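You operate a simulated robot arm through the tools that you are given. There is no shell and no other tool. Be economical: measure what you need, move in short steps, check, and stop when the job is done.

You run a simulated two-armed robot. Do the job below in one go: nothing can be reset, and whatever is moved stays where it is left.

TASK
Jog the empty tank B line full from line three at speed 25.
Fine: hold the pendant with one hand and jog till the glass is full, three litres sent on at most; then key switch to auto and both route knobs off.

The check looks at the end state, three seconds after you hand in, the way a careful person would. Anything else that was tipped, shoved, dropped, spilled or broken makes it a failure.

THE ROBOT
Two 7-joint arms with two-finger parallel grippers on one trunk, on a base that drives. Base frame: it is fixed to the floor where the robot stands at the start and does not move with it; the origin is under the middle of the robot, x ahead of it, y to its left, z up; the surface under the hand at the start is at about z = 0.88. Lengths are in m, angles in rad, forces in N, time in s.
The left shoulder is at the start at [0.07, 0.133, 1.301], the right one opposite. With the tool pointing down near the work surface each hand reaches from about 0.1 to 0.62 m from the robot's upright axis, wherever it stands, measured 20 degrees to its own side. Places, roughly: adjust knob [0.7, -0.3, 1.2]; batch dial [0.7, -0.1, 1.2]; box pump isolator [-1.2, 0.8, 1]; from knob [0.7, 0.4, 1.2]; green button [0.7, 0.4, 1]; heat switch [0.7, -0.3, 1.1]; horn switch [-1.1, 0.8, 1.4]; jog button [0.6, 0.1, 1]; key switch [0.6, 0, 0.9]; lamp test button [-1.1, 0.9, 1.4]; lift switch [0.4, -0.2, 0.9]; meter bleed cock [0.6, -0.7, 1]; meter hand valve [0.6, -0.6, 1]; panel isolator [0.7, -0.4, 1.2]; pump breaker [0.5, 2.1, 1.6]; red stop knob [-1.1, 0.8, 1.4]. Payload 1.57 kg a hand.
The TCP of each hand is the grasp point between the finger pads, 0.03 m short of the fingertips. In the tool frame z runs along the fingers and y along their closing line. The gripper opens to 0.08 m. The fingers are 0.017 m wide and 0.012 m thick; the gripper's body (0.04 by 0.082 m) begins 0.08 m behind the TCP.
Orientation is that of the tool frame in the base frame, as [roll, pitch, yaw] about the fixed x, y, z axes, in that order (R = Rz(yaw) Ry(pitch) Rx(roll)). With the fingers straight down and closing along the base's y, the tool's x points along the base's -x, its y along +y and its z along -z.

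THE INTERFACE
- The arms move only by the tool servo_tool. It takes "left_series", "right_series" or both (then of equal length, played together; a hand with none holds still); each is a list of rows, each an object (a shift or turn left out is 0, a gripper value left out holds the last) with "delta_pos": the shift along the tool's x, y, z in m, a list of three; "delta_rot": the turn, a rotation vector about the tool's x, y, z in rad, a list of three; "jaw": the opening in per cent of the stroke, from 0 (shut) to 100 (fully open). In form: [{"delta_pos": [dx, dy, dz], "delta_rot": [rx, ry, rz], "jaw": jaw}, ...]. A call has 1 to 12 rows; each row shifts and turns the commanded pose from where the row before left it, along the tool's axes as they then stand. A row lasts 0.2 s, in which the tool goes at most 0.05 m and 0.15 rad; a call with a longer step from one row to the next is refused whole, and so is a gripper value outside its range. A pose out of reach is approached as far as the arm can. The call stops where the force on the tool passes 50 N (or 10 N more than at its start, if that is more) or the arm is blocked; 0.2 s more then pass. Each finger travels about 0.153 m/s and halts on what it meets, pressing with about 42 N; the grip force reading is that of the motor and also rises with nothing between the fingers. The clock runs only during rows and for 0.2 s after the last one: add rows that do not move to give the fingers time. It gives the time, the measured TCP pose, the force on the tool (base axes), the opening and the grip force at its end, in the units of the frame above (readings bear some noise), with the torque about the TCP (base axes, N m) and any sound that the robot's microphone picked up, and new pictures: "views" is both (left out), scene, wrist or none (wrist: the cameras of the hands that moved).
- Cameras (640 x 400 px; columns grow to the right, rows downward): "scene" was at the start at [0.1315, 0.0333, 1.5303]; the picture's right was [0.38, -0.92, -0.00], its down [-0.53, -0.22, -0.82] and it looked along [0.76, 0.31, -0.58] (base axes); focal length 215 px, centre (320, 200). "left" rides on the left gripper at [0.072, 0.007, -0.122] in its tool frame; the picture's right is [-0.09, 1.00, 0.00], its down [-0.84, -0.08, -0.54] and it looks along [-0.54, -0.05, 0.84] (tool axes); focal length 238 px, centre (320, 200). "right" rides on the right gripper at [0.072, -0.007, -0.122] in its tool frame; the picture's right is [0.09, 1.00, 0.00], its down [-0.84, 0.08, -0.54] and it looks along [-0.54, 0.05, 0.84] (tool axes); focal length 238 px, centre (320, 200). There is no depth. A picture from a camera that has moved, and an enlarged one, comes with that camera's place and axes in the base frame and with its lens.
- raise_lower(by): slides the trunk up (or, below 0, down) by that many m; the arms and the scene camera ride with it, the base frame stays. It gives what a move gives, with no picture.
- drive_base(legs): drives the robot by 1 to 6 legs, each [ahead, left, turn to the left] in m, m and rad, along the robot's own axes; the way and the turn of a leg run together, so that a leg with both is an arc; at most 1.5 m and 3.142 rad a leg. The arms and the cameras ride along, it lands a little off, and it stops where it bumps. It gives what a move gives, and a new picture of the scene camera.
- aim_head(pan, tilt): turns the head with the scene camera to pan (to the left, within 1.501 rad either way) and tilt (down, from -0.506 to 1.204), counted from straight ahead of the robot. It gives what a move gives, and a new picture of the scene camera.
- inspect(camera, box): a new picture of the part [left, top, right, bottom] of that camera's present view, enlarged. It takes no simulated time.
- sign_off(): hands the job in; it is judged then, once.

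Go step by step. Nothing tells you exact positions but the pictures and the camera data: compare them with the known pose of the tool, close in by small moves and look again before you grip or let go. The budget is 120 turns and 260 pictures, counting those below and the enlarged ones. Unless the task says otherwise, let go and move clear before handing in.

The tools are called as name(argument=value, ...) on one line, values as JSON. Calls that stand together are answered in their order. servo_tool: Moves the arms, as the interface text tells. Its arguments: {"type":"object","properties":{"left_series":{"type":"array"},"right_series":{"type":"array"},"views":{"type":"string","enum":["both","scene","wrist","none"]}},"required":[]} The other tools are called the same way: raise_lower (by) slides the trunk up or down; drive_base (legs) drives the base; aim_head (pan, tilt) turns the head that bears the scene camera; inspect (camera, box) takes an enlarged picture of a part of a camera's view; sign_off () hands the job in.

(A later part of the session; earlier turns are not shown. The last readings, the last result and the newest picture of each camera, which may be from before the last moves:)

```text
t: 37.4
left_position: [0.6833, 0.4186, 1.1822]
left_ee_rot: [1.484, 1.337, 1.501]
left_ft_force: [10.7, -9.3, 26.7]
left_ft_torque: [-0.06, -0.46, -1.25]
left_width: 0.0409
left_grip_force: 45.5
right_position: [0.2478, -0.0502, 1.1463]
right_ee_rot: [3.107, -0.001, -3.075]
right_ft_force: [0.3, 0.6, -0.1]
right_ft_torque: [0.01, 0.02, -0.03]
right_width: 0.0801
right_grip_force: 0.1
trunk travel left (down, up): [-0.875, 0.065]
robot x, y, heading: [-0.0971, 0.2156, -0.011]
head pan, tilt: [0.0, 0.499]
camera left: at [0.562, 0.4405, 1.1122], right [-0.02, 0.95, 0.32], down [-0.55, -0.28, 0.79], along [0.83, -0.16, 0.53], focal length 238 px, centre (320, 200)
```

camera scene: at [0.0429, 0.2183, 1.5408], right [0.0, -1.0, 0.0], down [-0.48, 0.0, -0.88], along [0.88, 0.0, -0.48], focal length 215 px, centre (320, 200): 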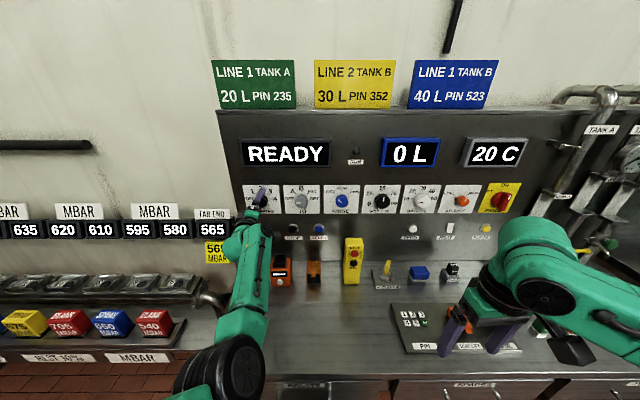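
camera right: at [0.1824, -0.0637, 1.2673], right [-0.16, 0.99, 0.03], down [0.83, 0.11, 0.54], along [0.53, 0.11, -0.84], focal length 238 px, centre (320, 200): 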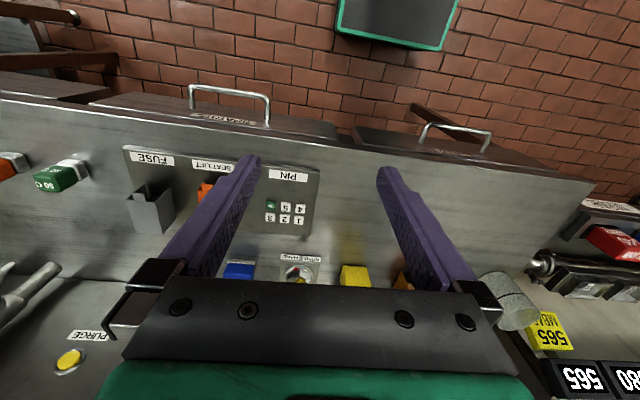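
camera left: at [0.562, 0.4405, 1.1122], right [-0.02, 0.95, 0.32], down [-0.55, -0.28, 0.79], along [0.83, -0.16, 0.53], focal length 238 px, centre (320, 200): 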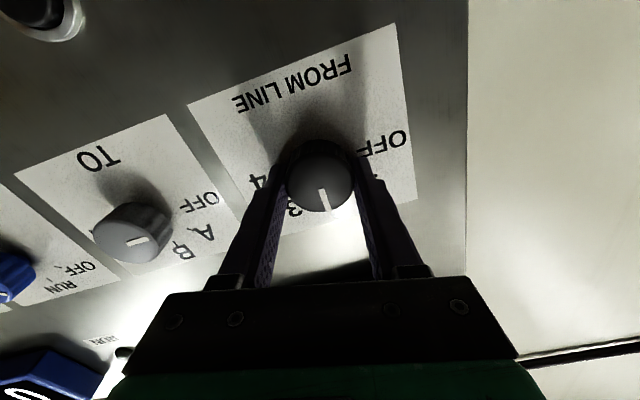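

The knob turns with the hand. I'll continue the remaining 0.86 rad.

servo_tool(left_series=[{"delta_pos": [-0.004, 0, 0]}, {"delta_rot": [0, 0, 0.145]}, {"delta_rot": [0, 0, 0.145]}, {"delta_rot": [0, 0, 0.145]}, {"delta_rot": [0, 0, 0.145]}, {"delta_rot": [0, 0, 0.145]}, {"delta_rot": [0, 0, 0.13]}, {}], views="both")

```text
t: 39.2
left_position: [0.6827, 0.4165, 1.1802]
left_ee_rot: [1.564, 0.484, 1.583]
left_ft_force: [0.0, -13.2, 10.6]
left_ft_torque: [0.02, 0.27, -1.47]
left_width: 0.0411
left_grip_force: 45.2
right_position: [0.2481, -0.0501, 1.1465]
right_ee_rot: [3.106, -0.001, -3.074]
right_ft_force: [-0.2, -1.2, 0.3]
right_ft_torque: [0.01, 0.0, 0.01]
right_width: 0.0801
right_grip_force: 0.0
trunk travel left (down, up): [-0.875, 0.065]
robot x, y, heading: [-0.0967, 0.2174, -0.003]
head pan, tilt: [0.0, 0.499]
camera scene: at [0.0407, 0.211, 1.5409], right [0.0, -1.0, 0.0], down [-0.48, 0.01, -0.88], along [0.88, 0.0, -0.48], focal length 215 px, centre (320, 200)
camera left: at [0.5599, 0.4827, 1.1526], right [-0.01, 0.38, 0.92], down [-0.53, -0.79, 0.32], along [0.85, -0.49, 0.21], focal length 238 px, centre (320, 200)
```

scene: 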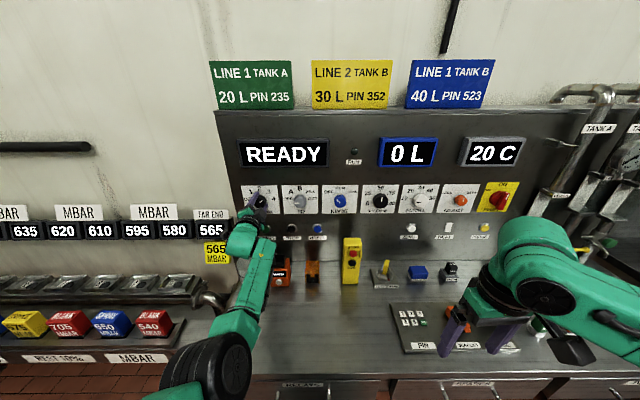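
left: 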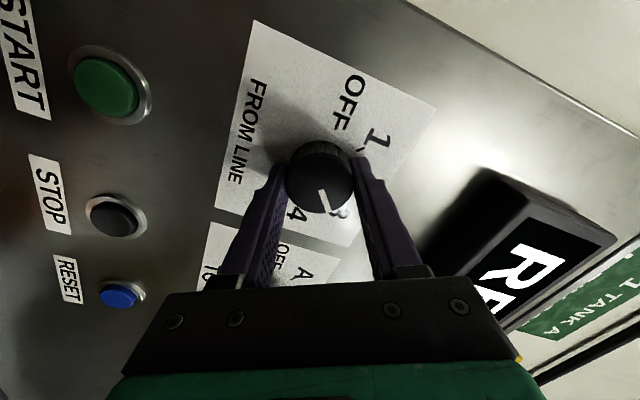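

The pointer looks to be at 3. I'll release, back off, and check.

servo_tool(left_series=[{"jaw": 100}, {"jaw": 100}, {"delta_pos": [0, 0, -0.03]}, {"delta_pos": [0, 0, -0.03]}, {}], views="wrist")

inspect(camera="scene", box=[220, 170, 420, 295])

```text
t: 40.4
left_position: [0.6237, 0.4184, 1.1787]
left_ee_rot: [1.566, 0.491, 1.585]
left_ft_force: [-0.7, -0.6, 0.0]
left_ft_torque: [0.0, -0.02, 0.04]
left_width: 0.0799
left_grip_force: 0.1
right_position: [0.2507, -0.0446, 1.1456]
right_ee_rot: [3.11, -0.006, -3.076]
right_ft_force: [0.7, -0.3, 0.1]
right_ft_torque: [0.0, 0.0, -0.01]
right_width: 0.0798
right_grip_force: 0.0
trunk travel left (down, up): [-0.875, 0.065]
robot x, y, heading: [-0.0991, 0.2222, -0.008]
head pan, tilt: [0.0, 0.499]
camera left: at [0.5018, 0.4842, 1.1496], right [-0.01, 0.39, 0.92], down [-0.53, -0.78, 0.32], along [0.85, -0.49, 0.21], focal length 238 px, centre (320, 200)
```

left: 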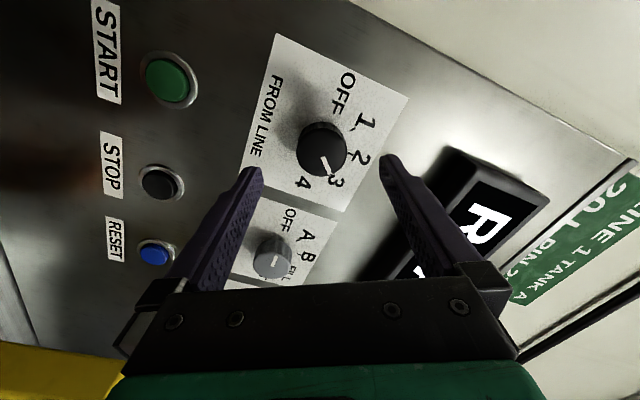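

```text
3.20 times, centred on (320, 232) of scene
camera zoom: at [0.0449, 0.2165, 1.5406], right [0.0, -1.0, 0.0], down [-0.48, 0.0, -0.88], along [0.88, 0.0, -0.48], focal length 687 px, centre (320, 96)
```

zoom: 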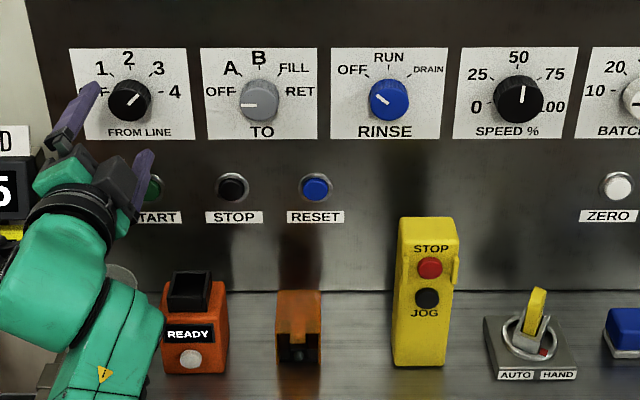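

FROM reads 3. Next I'll move to the TO knob at y≈0.276 and pre-rotate the hand.

servo_tool(left_series=[{"delta_pos": [-0.0422, -0.0214, 0]}, {"delta_pos": [-0.0422, -0.0214, 0]}, {"delta_pos": [-0.0422, -0.0214, 0]}, {"delta_rot": [0, 0, -0.15]}, {"delta_rot": [0, 0, -0.15]}, {"delta_rot": [0, 0, -0.15]}, {"delta_rot": [0, 0, -0.15]}, {"delta_rot": [0, 0, -0.15]}, {"delta_rot": [0, 0, -0.15]}, {"delta_rot": [0, 0, -0.15]}, {"delta_rot": [0, 0, -0.15]}, {"delta_rot": [0, 0, -0.15]}], views="none")

servo_tool(left_series=[{"delta_rot": [0, 0, -0.13]}, {"delta_rot": [0, 0, -0.13]}, {"delta_rot": [0, 0, -0.13]}, {"delta_rot": [0, 0, -0.13]}, {"delta_pos": [0, 0, 0.02]}, {}], views="wrist")

```text
t: 43.0
left_position: [0.629, 0.2798, 1.1821]
left_ee_rot: [-1.551, 1.297, -1.535]
left_ft_force: [0.6, -0.6, 0.4]
left_ft_torque: [-0.02, 0.01, -0.02]
left_width: 0.08
left_grip_force: 0.0
right_position: [0.2502, -0.0442, 1.146]
right_ee_rot: [3.111, -0.004, -3.075]
right_ft_force: [0.2, -0.3, 0.7]
right_ft_torque: [0.0, -0.04, -0.01]
right_width: 0.0801
right_grip_force: 0.1
trunk travel left (down, up): [-0.875, 0.065]
robot x, y, heading: [-0.0955, 0.222, -0.002]
head pan, tilt: [0.0, 0.499]
```

```text
t: 44.4
left_position: [0.648, 0.2797, 1.1811]
left_ee_rot: [-1.564, 0.782, -1.548]
left_ft_force: [0.6, -0.3, -0.3]
left_ft_torque: [0.01, 0.01, 0.01]
left_width: 0.08
left_grip_force: 0.1
right_position: [0.2508, -0.0447, 1.1453]
right_ee_rot: [3.111, -0.004, -3.075]
right_ft_force: [1.3, 0.3, -0.1]
right_ft_torque: [0.0, 0.03, -0.02]
right_width: 0.08
right_grip_force: 0.1
trunk travel left (down, up): [-0.875, 0.065]
robot x, y, heading: [-0.0981, 0.2198, -0.006]
head pan, tilt: [0.0, 0.499]
camera left: at [0.5273, 0.2327, 1.1252], right [-0.01, 0.77, -0.64], down [-0.55, 0.53, 0.64], along [0.83, 0.36, 0.42], focal length 238 px, centre (320, 200)
```

left: 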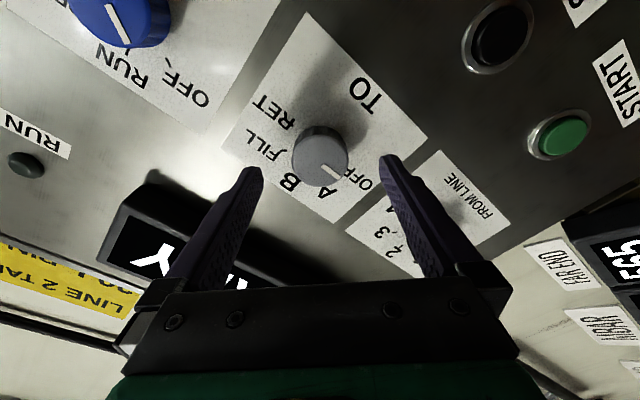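

servo_tool(left_series=[{"delta_pos": [0, 0, 0.033]}, {"jaw": 0}, {"jaw": 0}, {"delta_rot": [0, 0, 0.15]}, {"delta_rot": [0, 0, 0.15]}, {"delta_rot": [0, 0, 0.15]}, {"delta_rot": [0, 0, 0.15]}, {"delta_rot": [0, 0, 0.15]}, {"delta_rot": [0, 0, 0.15]}, {"delta_rot": [0, 0, 0.15]}, {"delta_rot": [0, 0, 0.15]}, {"delta_rot": [0, 0, 0.15]}], views="none")

servo_tool(left_series=[{"delta_rot": [0, 0, 0.12]}, {"delta_rot": [0, 0, 0.12]}, {}], views="wrist")

```text
t: 47.0
left_position: [0.6824, 0.2785, 1.1816]
left_ee_rot: [1.562, 1.005, 1.579]
left_ft_force: [9.1, -4.7, 7.7]
left_ft_torque: [-0.01, 0.08, -0.96]
left_width: 0.0411
left_grip_force: 44.9
right_position: [0.2515, -0.0456, 1.145]
right_ee_rot: [3.108, -0.005, -3.074]
right_ft_force: [-0.3, 0.7, 0.3]
right_ft_torque: [0.05, 0.04, -0.02]
right_width: 0.0799
right_grip_force: 0.1
trunk travel left (down, up): [-0.875, 0.065]
robot x, y, heading: [-0.0984, 0.2216, -0.009]
head pan, tilt: [0.0, 0.499]
```

```text
t: 47.8
left_position: [0.6826, 0.2777, 1.1808]
left_ee_rot: [1.566, 0.766, 1.583]
left_ft_force: [10.7, -6.2, 8.0]
left_ft_torque: [-0.06, 0.41, -1.01]
left_width: 0.0408
left_grip_force: 44.6
right_position: [0.2528, -0.0465, 1.1449]
right_ee_rot: [3.108, -0.003, -3.074]
right_ft_force: [-0.5, 0.6, 0.3]
right_ft_torque: [-0.02, 0.01, 0.0]
right_width: 0.0799
right_grip_force: 0.1
trunk travel left (down, up): [-0.875, 0.065]
robot x, y, heading: [-0.097, 0.2177, 0.004]
head pan, tilt: [0.0, 0.499]
camera left: at [0.5592, 0.3332, 1.1354], right [-0.01, 0.62, 0.78], down [-0.53, -0.67, 0.52], along [0.85, -0.41, 0.34], focal length 238 px, centre (320, 200)
```

left: 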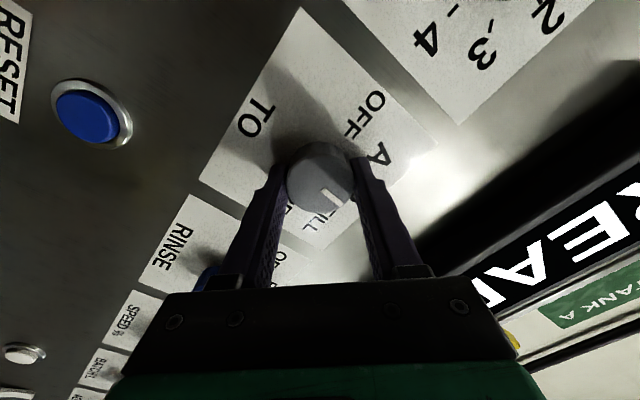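

TO looks at B. I'll release, back off, check, then drive 0.2 m right to bring SPEED within easy reach.

servo_tool(left_series=[{"jaw": 100}, {"jaw": 100}, {"delta_pos": [0, 0, -0.04]}, {"delta_pos": [0, 0, -0.04]}, {"delta_pos": [0, 0, -0.04]}, {}], views="none")

drive_base(legs=[[0, -0.2, 0]])

inspect(camera="scene", box=[120, 150, 440, 310])

```text
t: 49.2
left_position: [0.5609, 0.2797, 1.1799]
left_ee_rot: [1.567, 0.77, 1.585]
left_ft_force: [0.1, 0.7, -0.5]
left_ft_torque: [-0.01, 0.0, -0.03]
left_width: 0.0802
left_grip_force: 0.1
right_position: [0.2505, -0.0441, 1.1458]
right_ee_rot: [3.111, -0.006, -3.074]
right_ft_force: [-0.8, 0.1, 0.1]
right_ft_torque: [-0.01, 0.0, -0.01]
right_width: 0.0798
right_grip_force: 0.1
trunk travel left (down, up): [-0.875, 0.065]
robot x, y, heading: [-0.0986, 0.2181, -0.005]
head pan, tilt: [0.0, 0.499]
```

```text
t: 50.8
left_position: [0.5603, 0.0809, 1.1805]
left_ee_rot: [1.564, 0.773, 1.583]
left_ft_force: [0.7, 0.6, -0.1]
left_ft_torque: [0.01, 0.02, -0.05]
left_width: 0.08
left_grip_force: 0.1
right_position: [0.2499, -0.2423, 1.1469]
right_ee_rot: [3.113, -0.003, -3.073]
right_ft_force: [-0.4, 0.7, -0.6]
right_ft_torque: [-0.02, -0.03, 0.02]
right_width: 0.08
right_grip_force: 0.0
trunk travel left (down, up): [-0.875, 0.065]
robot x, y, heading: [-0.0992, 0.0139, -0.002]
head pan, tilt: [0.0, 0.499]
camera scene: at [0.043, 0.0205, 1.5407], right [0.0, -1.0, 0.0], down [-0.48, 0.0, -0.88], along [0.88, 0.0, -0.48], focal length 215 px, centre (320, 200)
```

scene: 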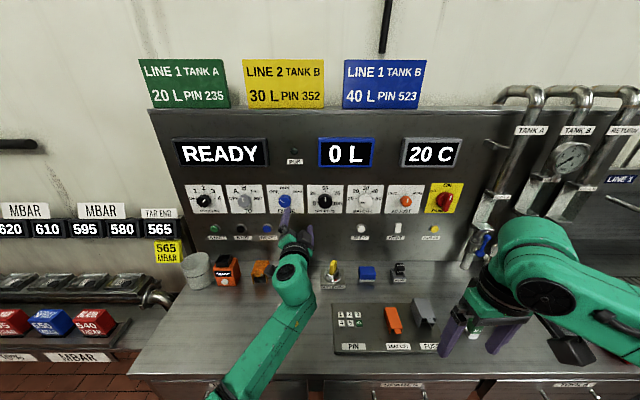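

```text
2.00 times, centred on (280, 230) of scene
camera zoom: at [0.043, 0.0205, 1.5407], right [0.0, -1.0, 0.0], down [-0.48, 0.0, -0.88], along [0.88, 0.0, -0.48], focal length 430 px, centre (400, 140)
```

zoom: 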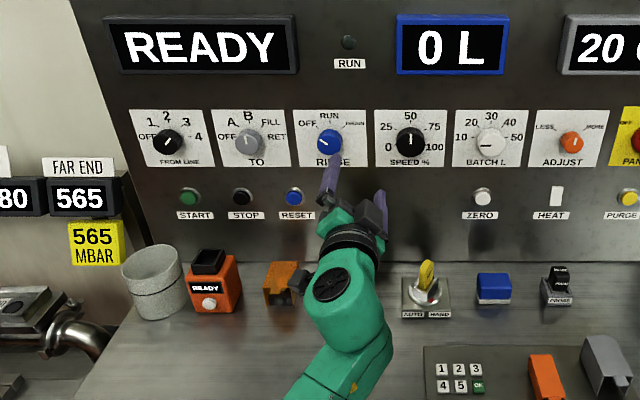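

FROM=3 and TO=B are set. Now I'll move in front of the SPEED knob.

servo_tool(left_series=[{"delta_pos": [-0.0297, -0.029, 0]}, {"delta_pos": [-0.0297, -0.029, 0]}, {"delta_rot": [0, 0, -0.15]}, {"delta_rot": [0, 0, -0.15]}, {"delta_pos": [0, 0, 0.04]}, {"delta_pos": [0, 0, 0.03]}, {}], views="wrist")

inspect(camera="left", box=[230, 60, 410, 200])

inspect(camera="scene", box=[290, 175, 370, 225])

```text
t: 52.4
left_position: [0.6313, -0.0039, 1.1801]
left_ee_rot: [1.555, 1.07, 1.575]
left_ft_force: [-0.6, 0.4, 1.1]
left_ft_torque: [0.01, -0.01, 0.03]
left_width: 0.0798
left_grip_force: 0.0
right_position: [0.2487, -0.2465, 1.1462]
right_ee_rot: [3.11, -0.004, -3.074]
right_ft_force: [-0.1, 0.1, -0.7]
right_ft_torque: [-0.02, -0.02, 0.0]
right_width: 0.08
right_grip_force: 0.1
trunk travel left (down, up): [-0.875, 0.065]
robot x, y, heading: [-0.1009, 0.0158, -0.006]
head pan, tilt: [0.0, 0.499]
camera left: at [0.5083, 0.0355, 1.1192], right [-0.02, 0.83, 0.56], down [-0.54, -0.48, 0.69], along [0.84, -0.29, 0.46], focal length 238 px, centre (320, 200)
```

left: 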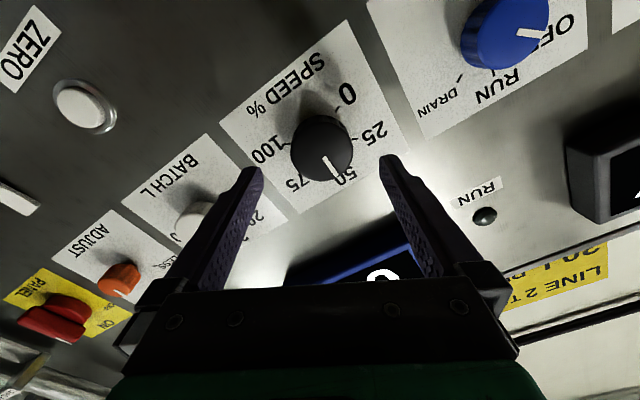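

```text
2.86 times, centred on (320, 130) of left
camera zoom: at [0.5083, 0.0355, 1.1192], right [-0.02, 0.83, 0.56], down [-0.54, -0.48, 0.69], along [0.84, -0.29, 0.46], focal length 681 px, centre (320, 400)
```

zoom: 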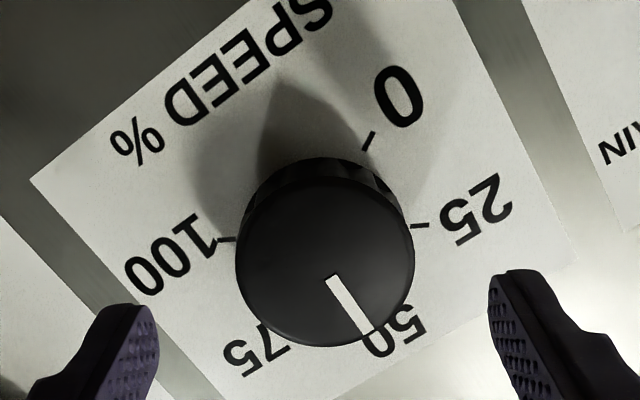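

```text
8.00 times, centred on (330, 200) of scene
camera zoom: at [0.0416, 0.0167, 1.5408], right [0.0, -1.0, 0.0], down [-0.48, 0.0, -0.88], along [0.88, 0.0, -0.48], focal length 1718 px, centre (240, 200)
```

zoom: 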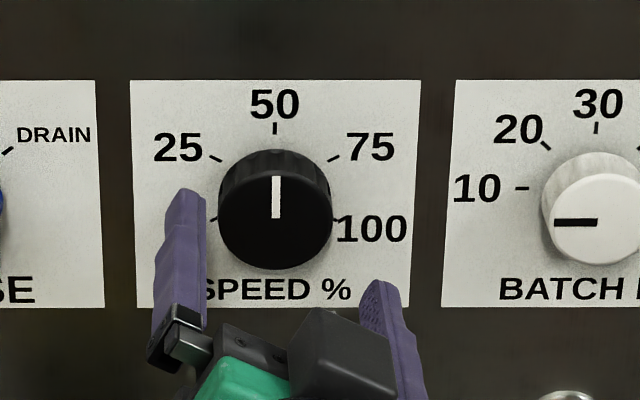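

The ticks are 60° apart and the pointer is exactly at 50. I'll grip SPEED and turn it 60° counter-clockwise.

servo_tool(left_series=[{"delta_pos": [0.002, 0.004, 0.025]}, {"delta_pos": [0, 0, 0.025]}, {"jaw": 0}, {"jaw": 0}, {"delta_rot": [0, 0, -0.1496]}, {"delta_rot": [0, 0, -0.1496]}, {"delta_rot": [0, 0, -0.1496]}, {"delta_rot": [0, 0, -0.1496]}, {"delta_rot": [0, 0, -0.1496]}, {"delta_rot": [0, 0, -0.1496]}, {"delta_rot": [0, 0, -0.1496]}, {}], views="wrist")

inspect(camera="scene", box=[290, 175, 370, 225])

```text
t: 55.0
left_position: [0.6668, 0.0013, 1.1824]
left_ee_rot: [-1.579, 1.029, -1.572]
left_ft_force: [-6.2, -26.4, -19.0]
left_ft_torque: [-0.07, 0.46, -1.16]
left_width: 0.0486
left_grip_force: 45.0
left hand out of reach, approached as far as the arm can: row 2
right_position: [0.2519, -0.2546, 1.1425]
right_ee_rot: [3.1, -0.006, -3.074]
right_ft_force: [0.0, 0.1, 0.4]
right_ft_torque: [-0.03, 0.03, 0.0]
right_width: 0.0801
right_grip_force: 0.1
trunk travel left (down, up): [-0.875, 0.065]
robot x, y, heading: [-0.0999, 0.0171, -0.006]
head pan, tilt: [0.0, 0.499]
camera left: at [0.5445, -0.0309, 1.1167], right [-0.01, 0.9, -0.43], down [-0.54, 0.36, 0.76], along [0.84, 0.24, 0.49], focal length 238 px, centre (320, 200)
```

left: 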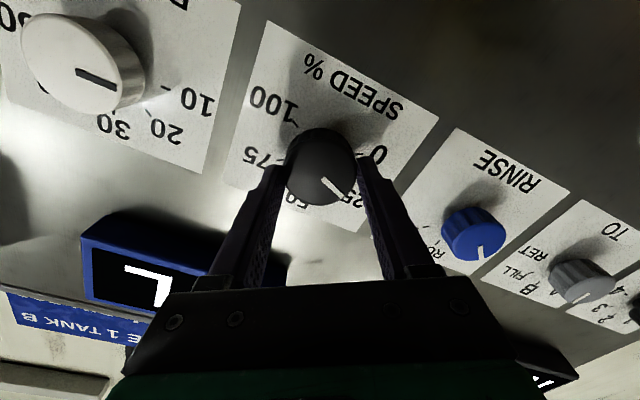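

```text
8.00 times, centred on (330, 200) of scene
camera zoom: at [0.0463, 0.0044, 1.5402], right [0.0, -1.0, -0.01], down [-0.48, 0.01, -0.88], along [0.88, 0.0, -0.48], focal length 1718 px, centre (240, 200)
```

zoom: 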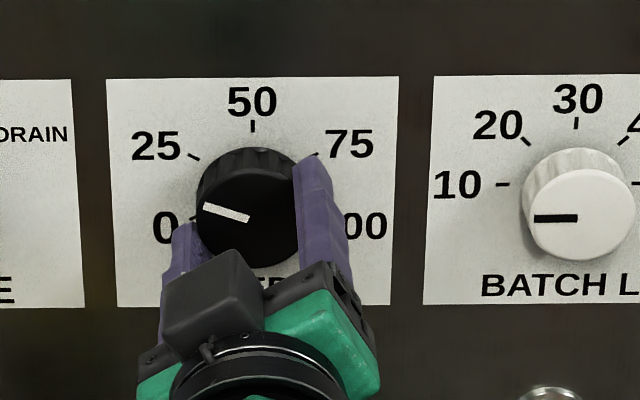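

The pointer has gone slightly past 25, at about 73°. I'll turn back about 0.2 rad and remeasure.

servo_tool(left_series=[{"delta_rot": [0, 0, 0.1]}, {"delta_rot": [0, 0, 0.1]}, {}], views="none")

inspect(camera="scene", box=[290, 175, 370, 225])

inspect(camera="left", box=[230, 60, 410, 220])

```text
t: 55.8
left_position: [0.666, -0.0005, 1.1814]
left_ee_rot: [-1.581, 1.233, -1.572]
left_ft_force: [-7.3, -27.6, -19.3]
left_ft_torque: [-0.03, -0.27, -0.84]
left_width: 0.0487
left_grip_force: 45.1
right_position: [0.2519, -0.2536, 1.1433]
right_ee_rot: [3.102, -0.007, -3.074]
right_ft_force: [1.2, 0.1, 0.0]
right_ft_torque: [0.04, -0.01, 0.0]
right_width: 0.0798
right_grip_force: 0.0
trunk travel left (down, up): [-0.875, 0.065]
robot x, y, heading: [-0.0966, 0.0205, -0.005]
head pan, tilt: [0.0, 0.499]
```

```text
8.00 times, centred on (330, 200) of scene
camera zoom: at [0.046, 0.0041, 1.5403], right [0.0, -1.0, -0.01], down [-0.48, 0.01, -0.88], along [0.88, 0.0, -0.48], focal length 1718 px, centre (240, 200)
```

zoom: 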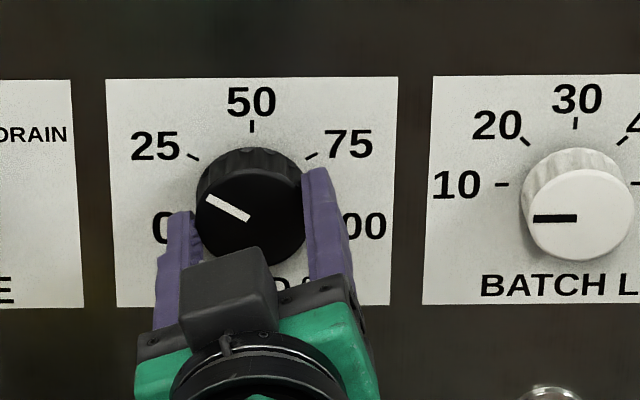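

```text
2.50 times, centred on (320, 140) of left
camera zoom: at [0.5445, -0.0175, 1.1119], right [-0.01, 0.97, -0.24], down [-0.54, 0.2, 0.82], along [0.84, 0.14, 0.52], focal length 596 px, centre (320, 350)
```

zoom: 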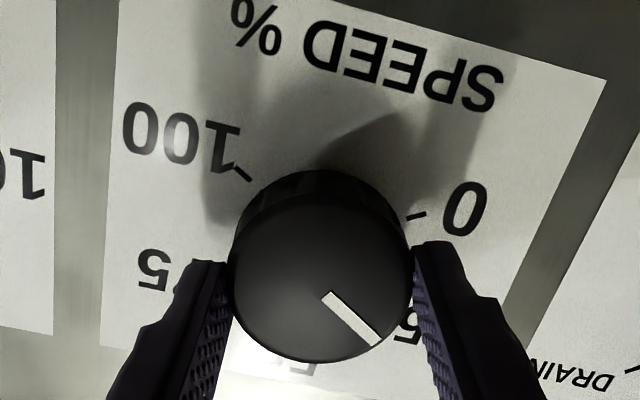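

It now reads 60°, which is 25 %. I'll release and recheck.

servo_tool(left_series=[{"jaw": 100}, {"jaw": 100}, {"delta_pos": [0, 0, -0.04]}, {"delta_pos": [0, 0, -0.04]}, {"delta_pos": [0, 0, -0.04]}, {}], views="wrist")

inspect(camera="scene", box=[290, 175, 370, 225])

inspect(camera="scene", box=[250, 225, 410, 325])

```text
t: 57.2
left_position: [0.5451, 0.0112, 1.1811]
left_ee_rot: [-1.56, 1.226, -1.54]
left_ft_force: [-0.1, 0.7, 0.1]
left_ft_torque: [0.02, -0.02, 0.0]
left_width: 0.0798
left_grip_force: 0.0
right_position: [0.25, -0.245, 1.1463]
right_ee_rot: [3.111, -0.004, -3.074]
right_ft_force: [-1.1, 0.6, 0.0]
right_ft_torque: [0.0, -0.02, 0.02]
right_width: 0.0797
right_grip_force: 0.1
trunk travel left (down, up): [-0.875, 0.065]
robot x, y, heading: [-0.1026, 0.0172, -0.002]
head pan, tilt: [0.0, 0.499]
camera left: at [0.4239, -0.0085, 1.112], right [-0.02, 0.97, -0.25], down [-0.55, 0.2, 0.81], along [0.84, 0.15, 0.53], focal length 238 px, centre (320, 200)
```

left: 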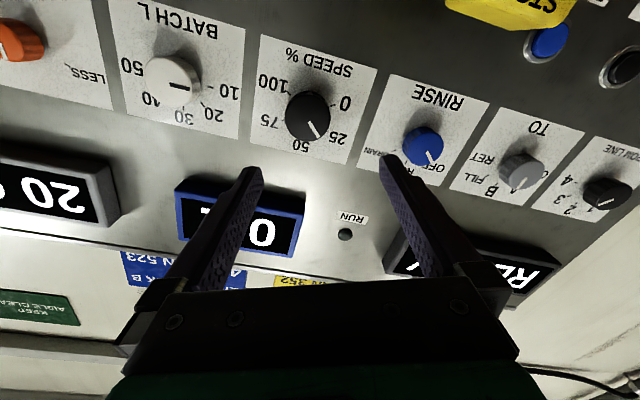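

```text
8.00 times, centred on (330, 200) of scene
camera zoom: at [0.0447, 0.0171, 1.5405], right [0.0, -1.0, 0.0], down [-0.48, 0.0, -0.88], along [0.88, 0.0, -0.48], focal length 1718 px, centre (240, 200)
```

zoom: 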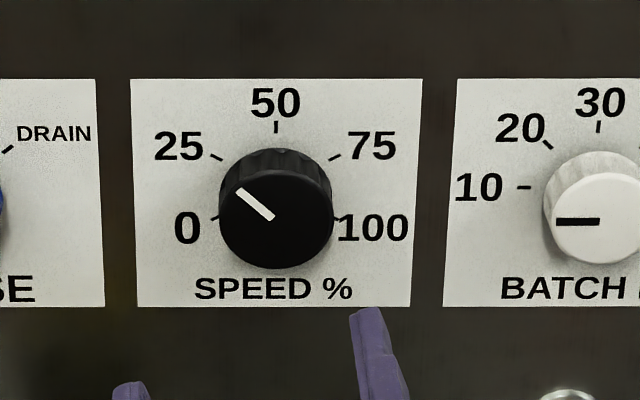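

```text
4.00 times, centred on (330, 275) of scene
camera zoom: at [0.0447, 0.0171, 1.5405], right [0.0, -1.0, 0.0], down [-0.48, 0.0, -0.88], along [0.88, 0.0, -0.48], focal length 859 px, centre (280, -100)
```

zoom: 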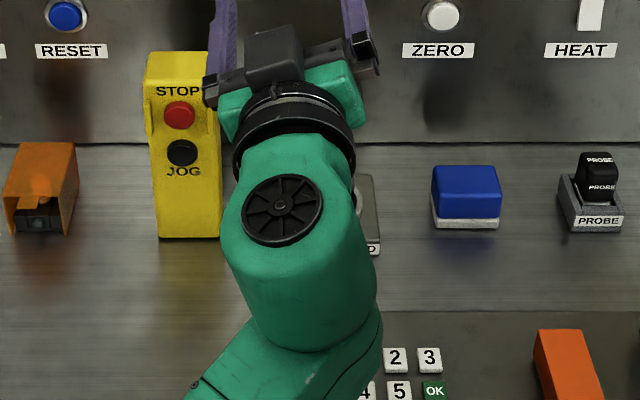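

On release it moved to about 30 %, because the arm was at its reach limit and strained. I'll drive forward 0.08 m and regrip, better centred.

drive_base(legs=[[0.08, 0, 0]])

servo_tool(left_series=[{}], views="wrist")

```text
t: 58.3
left_position: [0.6166, 0.008, 1.1871]
left_ee_rot: [-1.539, 1.225, -1.527]
left_ft_force: [-0.6, 1.0, -0.7]
left_ft_torque: [0.0, 0.0, -0.02]
left_width: 0.0798
left_grip_force: 0.1
right_position: [0.3219, -0.2454, 1.1471]
right_ee_rot: [3.11, 0.0, -3.077]
right_ft_force: [-0.8, -0.1, 0.1]
right_ft_torque: [-0.01, 0.01, 0.0]
right_width: 0.0801
right_grip_force: 0.0
trunk travel left (down, up): [-0.875, 0.065]
robot x, y, heading: [-0.0169, 0.0204, -0.006]
head pan, tilt: [0.0, 0.499]
camera scene: at [0.1142, 0.0157, 1.5414], right [-0.01, -1.0, 0.0], down [-0.47, 0.0, -0.88], along [0.88, 0.0, -0.47], focal length 215 px, centre (320, 200)
```

scene: 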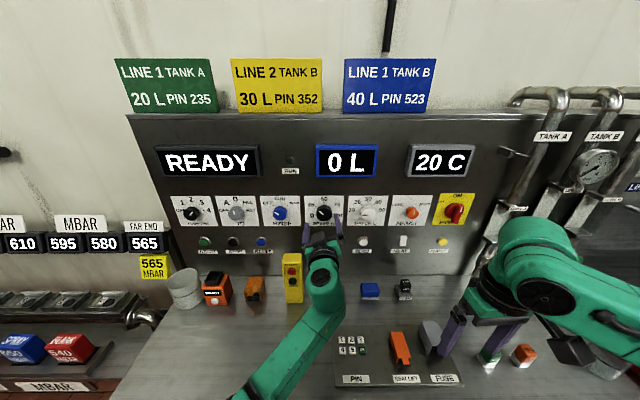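

```text
t: 58.7
left_position: [0.6217, 0.0092, 1.1849]
left_ee_rot: [-1.552, 1.226, -1.537]
left_ft_force: [-0.1, 0.8, -0.3]
left_ft_torque: [-0.06, 0.05, -0.02]
left_width: 0.0799
left_grip_force: 0.2
right_position: [0.3262, -0.2473, 1.1458]
right_ee_rot: [3.11, -0.005, -3.077]
right_ft_force: [-0.4, 0.1, 0.9]
right_ft_torque: [0.01, -0.05, 0.0]
right_width: 0.0799
right_grip_force: 0.1
trunk travel left (down, up): [-0.875, 0.065]
robot x, y, heading: [-0.0194, 0.0184, -0.006]
head pan, tilt: [0.0, 0.499]
camera left: at [0.5004, -0.0111, 1.1133], right [-0.01, 0.97, -0.25], down [-0.55, 0.2, 0.81], along [0.83, 0.15, 0.53], focal length 238 px, centre (320, 200)
```

left: 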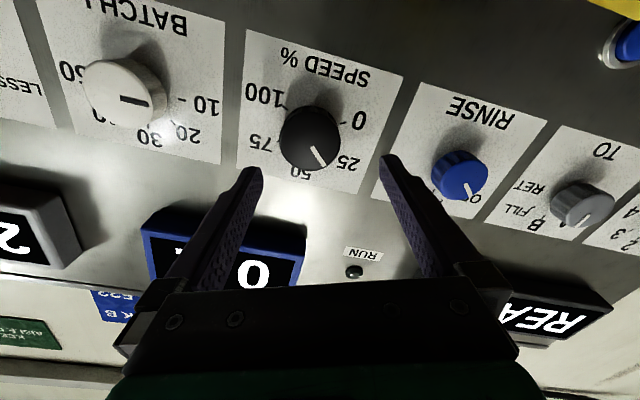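

servo_tool(left_series=[{"delta_pos": [0.0068, -0.0071, 0.02]}, {"delta_pos": [0, 0, 0.04]}, {"jaw": 0}, {"jaw": 0}, {}], views="none")

inspect(camera="scene", box=[284, 190, 364, 240])

```text
t: 59.9
left_position: [0.6836, -0.0015, 1.1799]
left_ee_rot: [-1.555, 1.225, -1.543]
left_ft_force: [1.2, -1.3, -2.7]
left_ft_torque: [0.02, 0.02, -1.27]
left_width: 0.0497
left_grip_force: 45.5
right_position: [0.3272, -0.2475, 1.1461]
right_ee_rot: [3.111, -0.005, -3.077]
right_ft_force: [-0.1, -1.0, 0.5]
right_ft_torque: [0.01, 0.0, 0.02]
right_width: 0.0798
right_grip_force: 0.0
trunk travel left (down, up): [-0.875, 0.065]
robot x, y, heading: [-0.0224, 0.0124, -0.008]
head pan, tilt: [0.0, 0.499]
```

```text
8.00 times, centred on (324, 215) of scene
camera zoom: at [0.1224, 0.0155, 1.5405], right [-0.01, -1.0, 0.0], down [-0.48, 0.0, -0.88], along [0.88, 0.0, -0.48], focal length 1718 px, centre (288, 80)
```

zoom: 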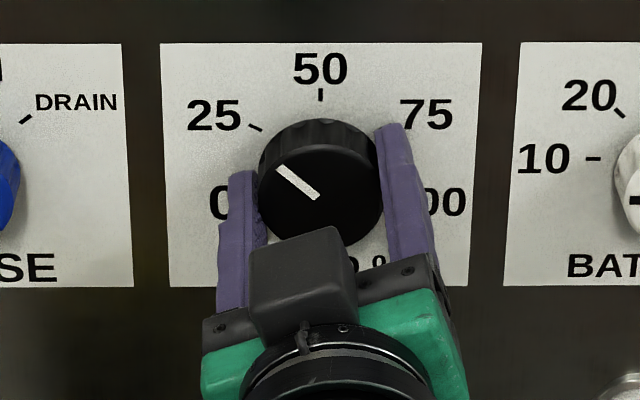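

servo_tool(left_series=[{"delta_rot": [0, 0, -0.1]}, {"delta_rot": [0, 0, -0.1]}, {}], views="none")

inspect(camera="scene", box=[284, 190, 364, 240])

servo_tool(left_series=[{"jaw": 100}, {"jaw": 100}, {"delta_pos": [0, 0, -0.03]}, {"delta_pos": [0, 0, -0.03]}, {}], views="none")

inspect(camera="scene", box=[284, 190, 364, 240])

inspect(camera="left", box=[220, 60, 420, 200])

```text
t: 60.7
left_position: [0.6833, -0.0006, 1.1801]
left_ee_rot: [-1.562, 1.026, -1.549]
left_ft_force: [2.6, -2.5, -0.9]
left_ft_torque: [-0.01, -0.18, -0.67]
left_width: 0.0498
left_grip_force: 45.1
right_position: [0.328, -0.2486, 1.145]
right_ee_rot: [3.109, -0.005, -3.077]
right_ft_force: [-0.8, 0.5, 0.4]
right_ft_torque: [0.01, -0.01, 0.01]
right_width: 0.0801
right_grip_force: 0.1
trunk travel left (down, up): [-0.875, 0.065]
robot x, y, heading: [-0.0169, 0.0158, -0.006]
head pan, tilt: [0.0, 0.499]
```

```text
8.00 times, centred on (324, 215) of scene
camera zoom: at [0.1226, 0.0149, 1.5405], right [-0.01, -1.0, 0.0], down [-0.48, 0.0, -0.88], along [0.88, 0.0, -0.48], focal length 1718 px, centre (288, 80)
```

zoom: 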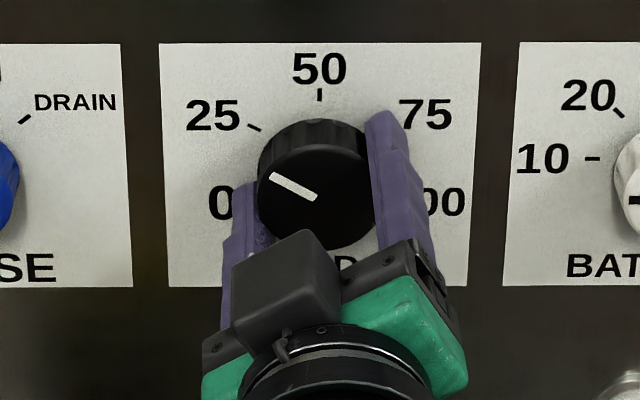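

```text
t: 61.9
left_position: [0.6237, 0.0004, 1.1791]
left_ee_rot: [-1.563, 1.024, -1.549]
left_ft_force: [0.5, -0.6, 0.3]
left_ft_torque: [-0.02, 0.02, -0.01]
left_width: 0.0799
left_grip_force: 0.0
right_position: [0.3279, -0.2465, 1.1462]
right_ee_rot: [3.109, -0.005, -3.078]
right_ft_force: [-0.2, 0.0, 0.6]
right_ft_torque: [-0.01, 0.02, -0.02]
right_width: 0.0801
right_grip_force: 0.1
trunk travel left (down, up): [-0.875, 0.065]
robot x, y, heading: [-0.022, 0.0177, -0.003]
head pan, tilt: [0.0, 0.499]
```

```text
8.00 times, centred on (324, 215) of scene
camera zoom: at [0.1225, 0.0158, 1.5406], right [-0.01, -1.0, 0.0], down [-0.48, 0.0, -0.88], along [0.88, 0.0, -0.48], focal length 1718 px, centre (288, 80)
```

zoom: 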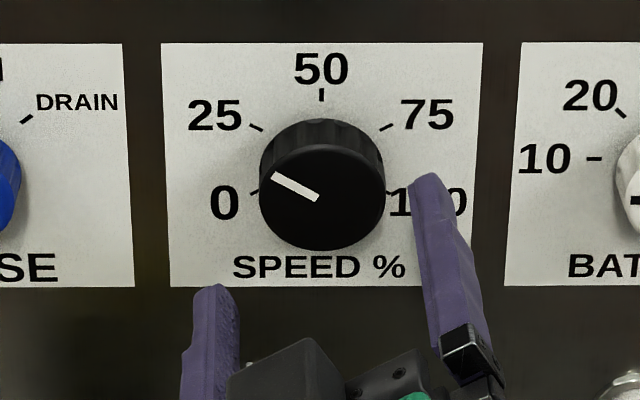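

```text
2.86 times, centred on (320, 130) of left
camera zoom: at [0.5033, -0.0325, 1.1139], right [-0.01, 0.9, -0.44], down [-0.55, 0.36, 0.75], along [0.83, 0.25, 0.49], focal length 681 px, centre (320, 400)
```

zoom: 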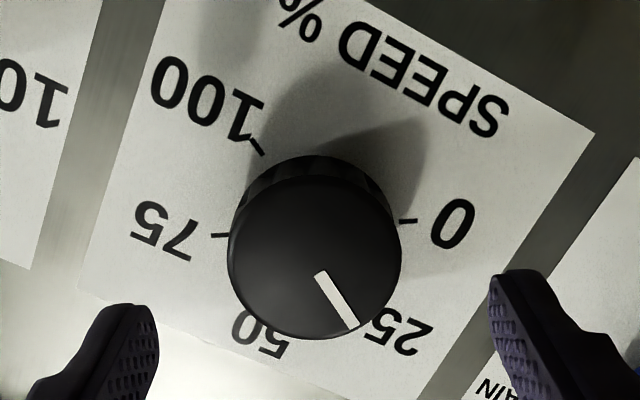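

SPEED reads 25 (60°). Next is the pendant: JOG is at about (0.59, 0.10, 0.995) and STOP at 1.04, with the top at about 1.07. The plan is for the left hand to grip the top from above and the right hand to press JOG. First I'll bring the left hand back and pitch it down.

servo_tool(left_series=[{"delta_pos": [0, 0, -0.05]}, {"delta_pos": [0, 0, -0.05]}, {"delta_pos": [0, 0, -0.05]}, {"delta_rot": [0, 0, 0.137]}, {"delta_rot": [0, 0, 0.137]}, {"delta_rot": [0, 0, 0.137]}, {"delta_rot": [0, 0, 0.137]}, {"delta_pos": [-0.04, 0.03, 0]}, {"delta_pos": [-0.04, 0.03, 0]}, {"delta_pos": [0.0, 0.04, 0]}], views="none")

servo_tool(left_series=[{"delta_rot": [0, 0.145, 0]}, {"delta_rot": [0, 0.145, 0]}, {"delta_rot": [0, 0.145, 0]}, {"delta_rot": [0, 0.145, 0]}, {"delta_rot": [0, 0.145, 0]}, {"delta_rot": [0, 0.145, 0]}, {"delta_rot": [0, 0.145, 0]}, {"delta_rot": [0, 0.145, 0]}, {"delta_rot": [0, 0.145, 0]}, {}], views="both")

```text
t: 64.1
left_position: [0.4702, 0.0991, 1.2548]
left_ee_rot: [1.619, 1.541, 1.632]
left_ft_force: [0.3, 0.9, -0.5]
left_ft_torque: [-0.03, -0.03, 0.0]
left_width: 0.0801
left_grip_force: 0.1
right_position: [0.3279, -0.2446, 1.1463]
right_ee_rot: [3.111, -0.004, -3.077]
right_ft_force: [-0.3, -0.7, -0.1]
right_ft_torque: [-0.01, 0.0, -0.03]
right_width: 0.0799
right_grip_force: 0.1
trunk travel left (down, up): [-0.875, 0.065]
robot x, y, heading: [-0.0193, 0.0172, -0.002]
head pan, tilt: [0.0, 0.499]
```

```text
t: 64.7
left_position: [0.473, 0.1156, 1.2304]
left_ee_rot: [2.448, 1.248, 2.512]
left_ft_force: [-0.1, 0.2, 0.8]
left_ft_torque: [0.02, 0.03, -0.02]
left_width: 0.08
left_grip_force: 0.1
right_position: [0.3289, -0.2469, 1.1463]
right_ee_rot: [3.11, -0.007, -3.076]
right_ft_force: [-0.4, 0.5, -0.1]
right_ft_torque: [0.01, -0.01, -0.01]
right_width: 0.0801
right_grip_force: 0.0
trunk travel left (down, up): [-0.875, 0.065]
robot x, y, heading: [-0.0161, 0.0168, -0.003]
head pan, tilt: [0.0, 0.499]
stopped in row 2 (left hand): the arm was blocked; the commanded pose is now the measured one
camera scene: at [0.1225, 0.0166, 1.5405], right [-0.01, -1.0, 0.0], down [-0.48, 0.0, -0.88], along [0.88, -0.01, -0.48], focal length 215 px, centre (320, 200)
camera left: at [0.3367, 0.1269, 1.1938], right [-0.01, 0.96, 0.29], down [-0.31, -0.28, 0.91], along [0.95, -0.08, 0.3], focal length 238 px, centre (320, 200)
```

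scene: 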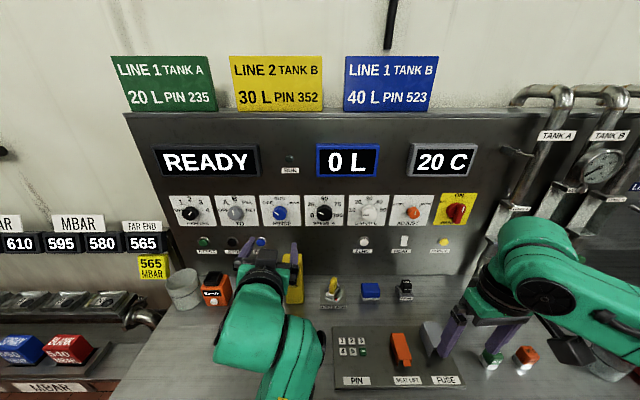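
left: 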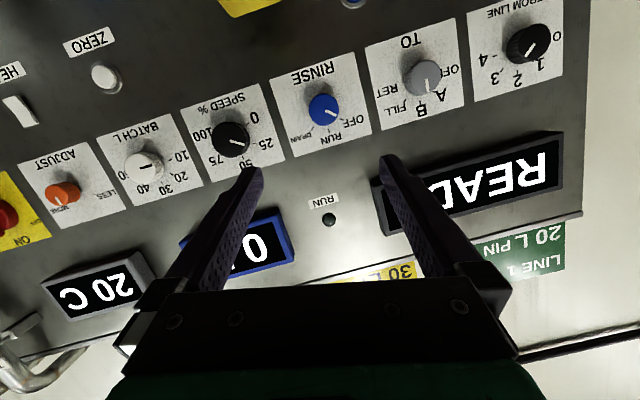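

The left arm's posture blocks pitching down, but the right hand already points down. So I'll swap roles: the right hand grips the pendant from above and the left presses JOG.

servo_tool(left_series=[{"delta_pos": [0.012, 0.048, 0]}, {"delta_pos": [0.012, 0.048, 0]}, {"delta_pos": [0.012, 0.048, 0]}, {"delta_pos": [0.012, 0.048, 0]}, {}, {}, {}, {}, {}, {}, {}, {}], right_series=[{"delta_pos": [0, 0, -0.045]}, {"delta_pos": [0, 0, -0.045]}, {"delta_pos": [0, 0, -0.045]}, {"delta_pos": [-0.028, 0.04, 0]}, {"delta_pos": [-0.028, 0.04, 0]}, {"delta_pos": [-0.028, 0.04, 0]}, {"delta_pos": [-0.028, 0.04, 0]}, {"delta_pos": [-0.028, 0.04, 0]}, {"delta_pos": [-0.028, 0.04, 0]}, {"delta_pos": [-0.028, 0.04, 0]}, {"delta_pos": [-0.028, 0.04, 0]}, {}], views="both")

```text
t: 65.6
left_position: [0.4654, 0.3027, 1.2351]
left_ee_rot: [2.13, 1.105, 2.238]
left_ft_force: [-0.1, -0.4, -0.3]
left_ft_torque: [-0.02, -0.05, -0.03]
left_width: 0.0801
left_grip_force: 0.0
left hand out of reach, approached as far as the arm can: row 3, 4
right_position: [0.3355, -0.2354, 1.2773]
right_ee_rot: [3.11, -0.017, -3.077]
right_ft_force: [0.0, -1.1, 0.7]
right_ft_torque: [-0.01, -0.02, -0.01]
right_width: 0.0801
right_grip_force: 0.1
trunk travel left (down, up): [-0.875, 0.065]
robot x, y, heading: [-0.0208, 0.0147, -0.006]
head pan, tilt: [0.0, 0.499]
stopped in row 4 (left hand): the arm was blocked; the commanded pose is now the measured one
camera scene: at [0.1228, 0.0191, 1.5405], right [-0.01, -1.0, 0.0], down [-0.48, 0.0, -0.88], along [0.88, -0.01, -0.48], focal length 215 px, centre (320, 200)
camera right: at [0.2692, -0.2496, 1.4007], right [-0.16, 0.99, 0.03], down [0.84, 0.11, 0.53], along [0.52, 0.11, -0.85], focal length 238 px, centre (320, 200)
camera left: at [0.3275, 0.3172, 1.2017], right [-0.03, 0.89, 0.46], down [-0.28, -0.45, 0.85], along [0.96, -0.11, 0.26], focal length 238 px, centre (320, 200)
```

scene: 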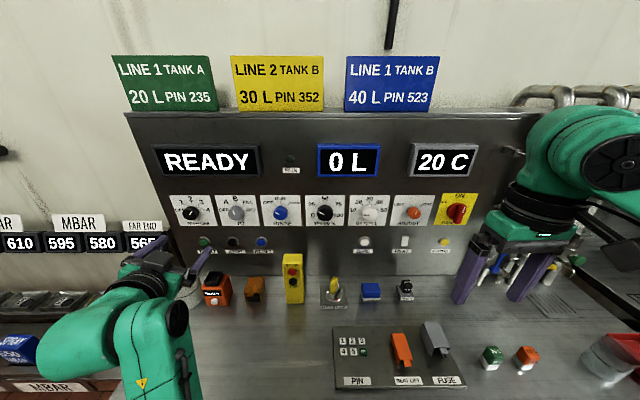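
right: 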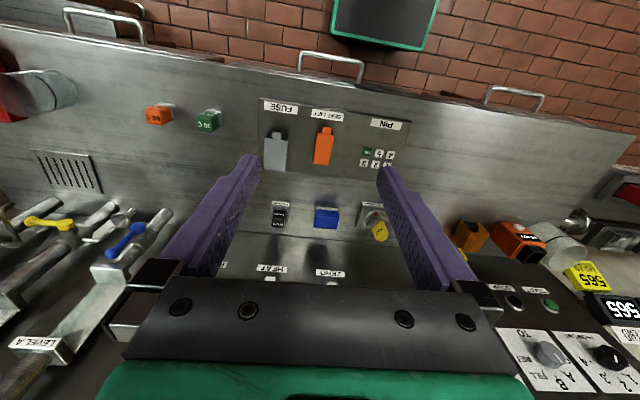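
left: 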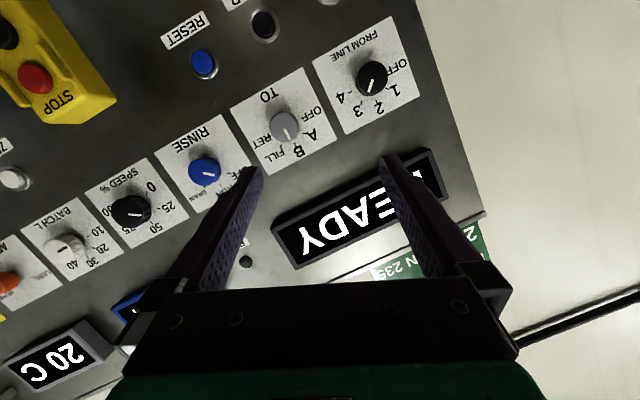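

servo_tool(right_series=[{"delta_pos": [-0.028, 0.04, 0]}, {"delta_pos": [-0.028, 0.04, 0]}, {"delta_pos": [-0.028, 0.04, 0]}, {"delta_pos": [-0.028, 0.04, 0]}, {"delta_pos": [-0.028, 0.04, 0]}, {"delta_pos": [-0.028, 0.04, 0]}, {"delta_pos": [-0.02, 0.04, 0]}, {"delta_pos": [-0.01, 0.04, 0]}, {}], views="both")

```text
t: 67.6
left_position: [0.4632, 0.2987, 1.2353]
left_ee_rot: [2.127, 1.105, 2.232]
left_ft_force: [-0.3, -0.8, 0.2]
left_ft_torque: [0.0, 0.0, 0.03]
left_width: 0.0801
left_grip_force: 0.1
right_position: [0.49, 0.0804, 1.2816]
right_ee_rot: [3.109, -0.015, -3.078]
right_ft_force: [-0.2, -0.4, 0.4]
right_ft_torque: [0.02, 0.03, -0.02]
right_width: 0.0801
right_grip_force: 0.0
right hand out of reach, approached as far as the arm can: row 8
trunk travel left (down, up): [-0.875, 0.065]
robot x, y, heading: [-0.0207, 0.0174, -0.001]
head pan, tilt: [0.0, 0.499]
camera scene: at [0.1219, 0.0137, 1.5406], right [-0.01, -1.0, 0.0], down [-0.48, 0.0, -0.88], along [0.88, 0.0, -0.48], focal length 215 px, centre (320, 200)
camera right: at [0.4239, 0.0654, 1.4049], right [-0.16, 0.99, 0.04], down [0.84, 0.11, 0.53], along [0.52, 0.11, -0.85], focal length 238 px, centre (320, 200)
```

scene: 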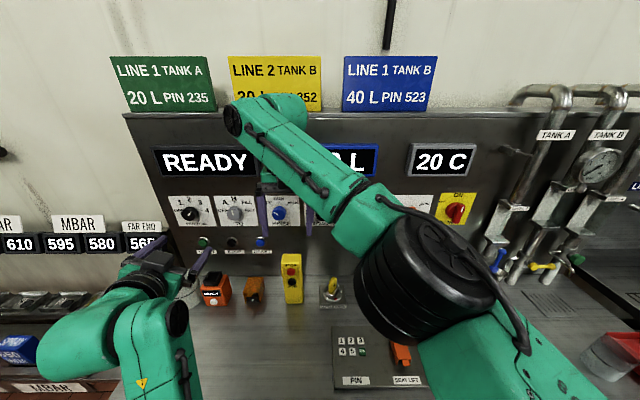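
right: 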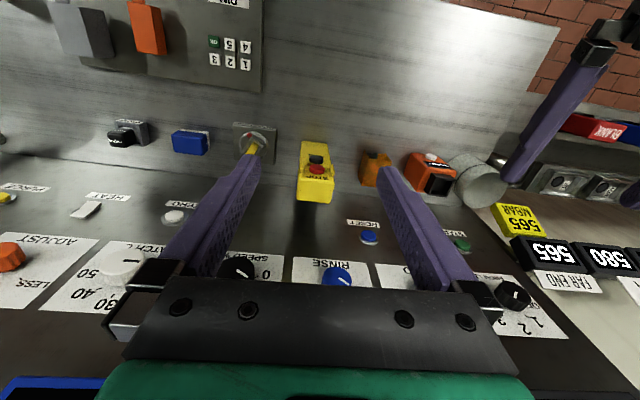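

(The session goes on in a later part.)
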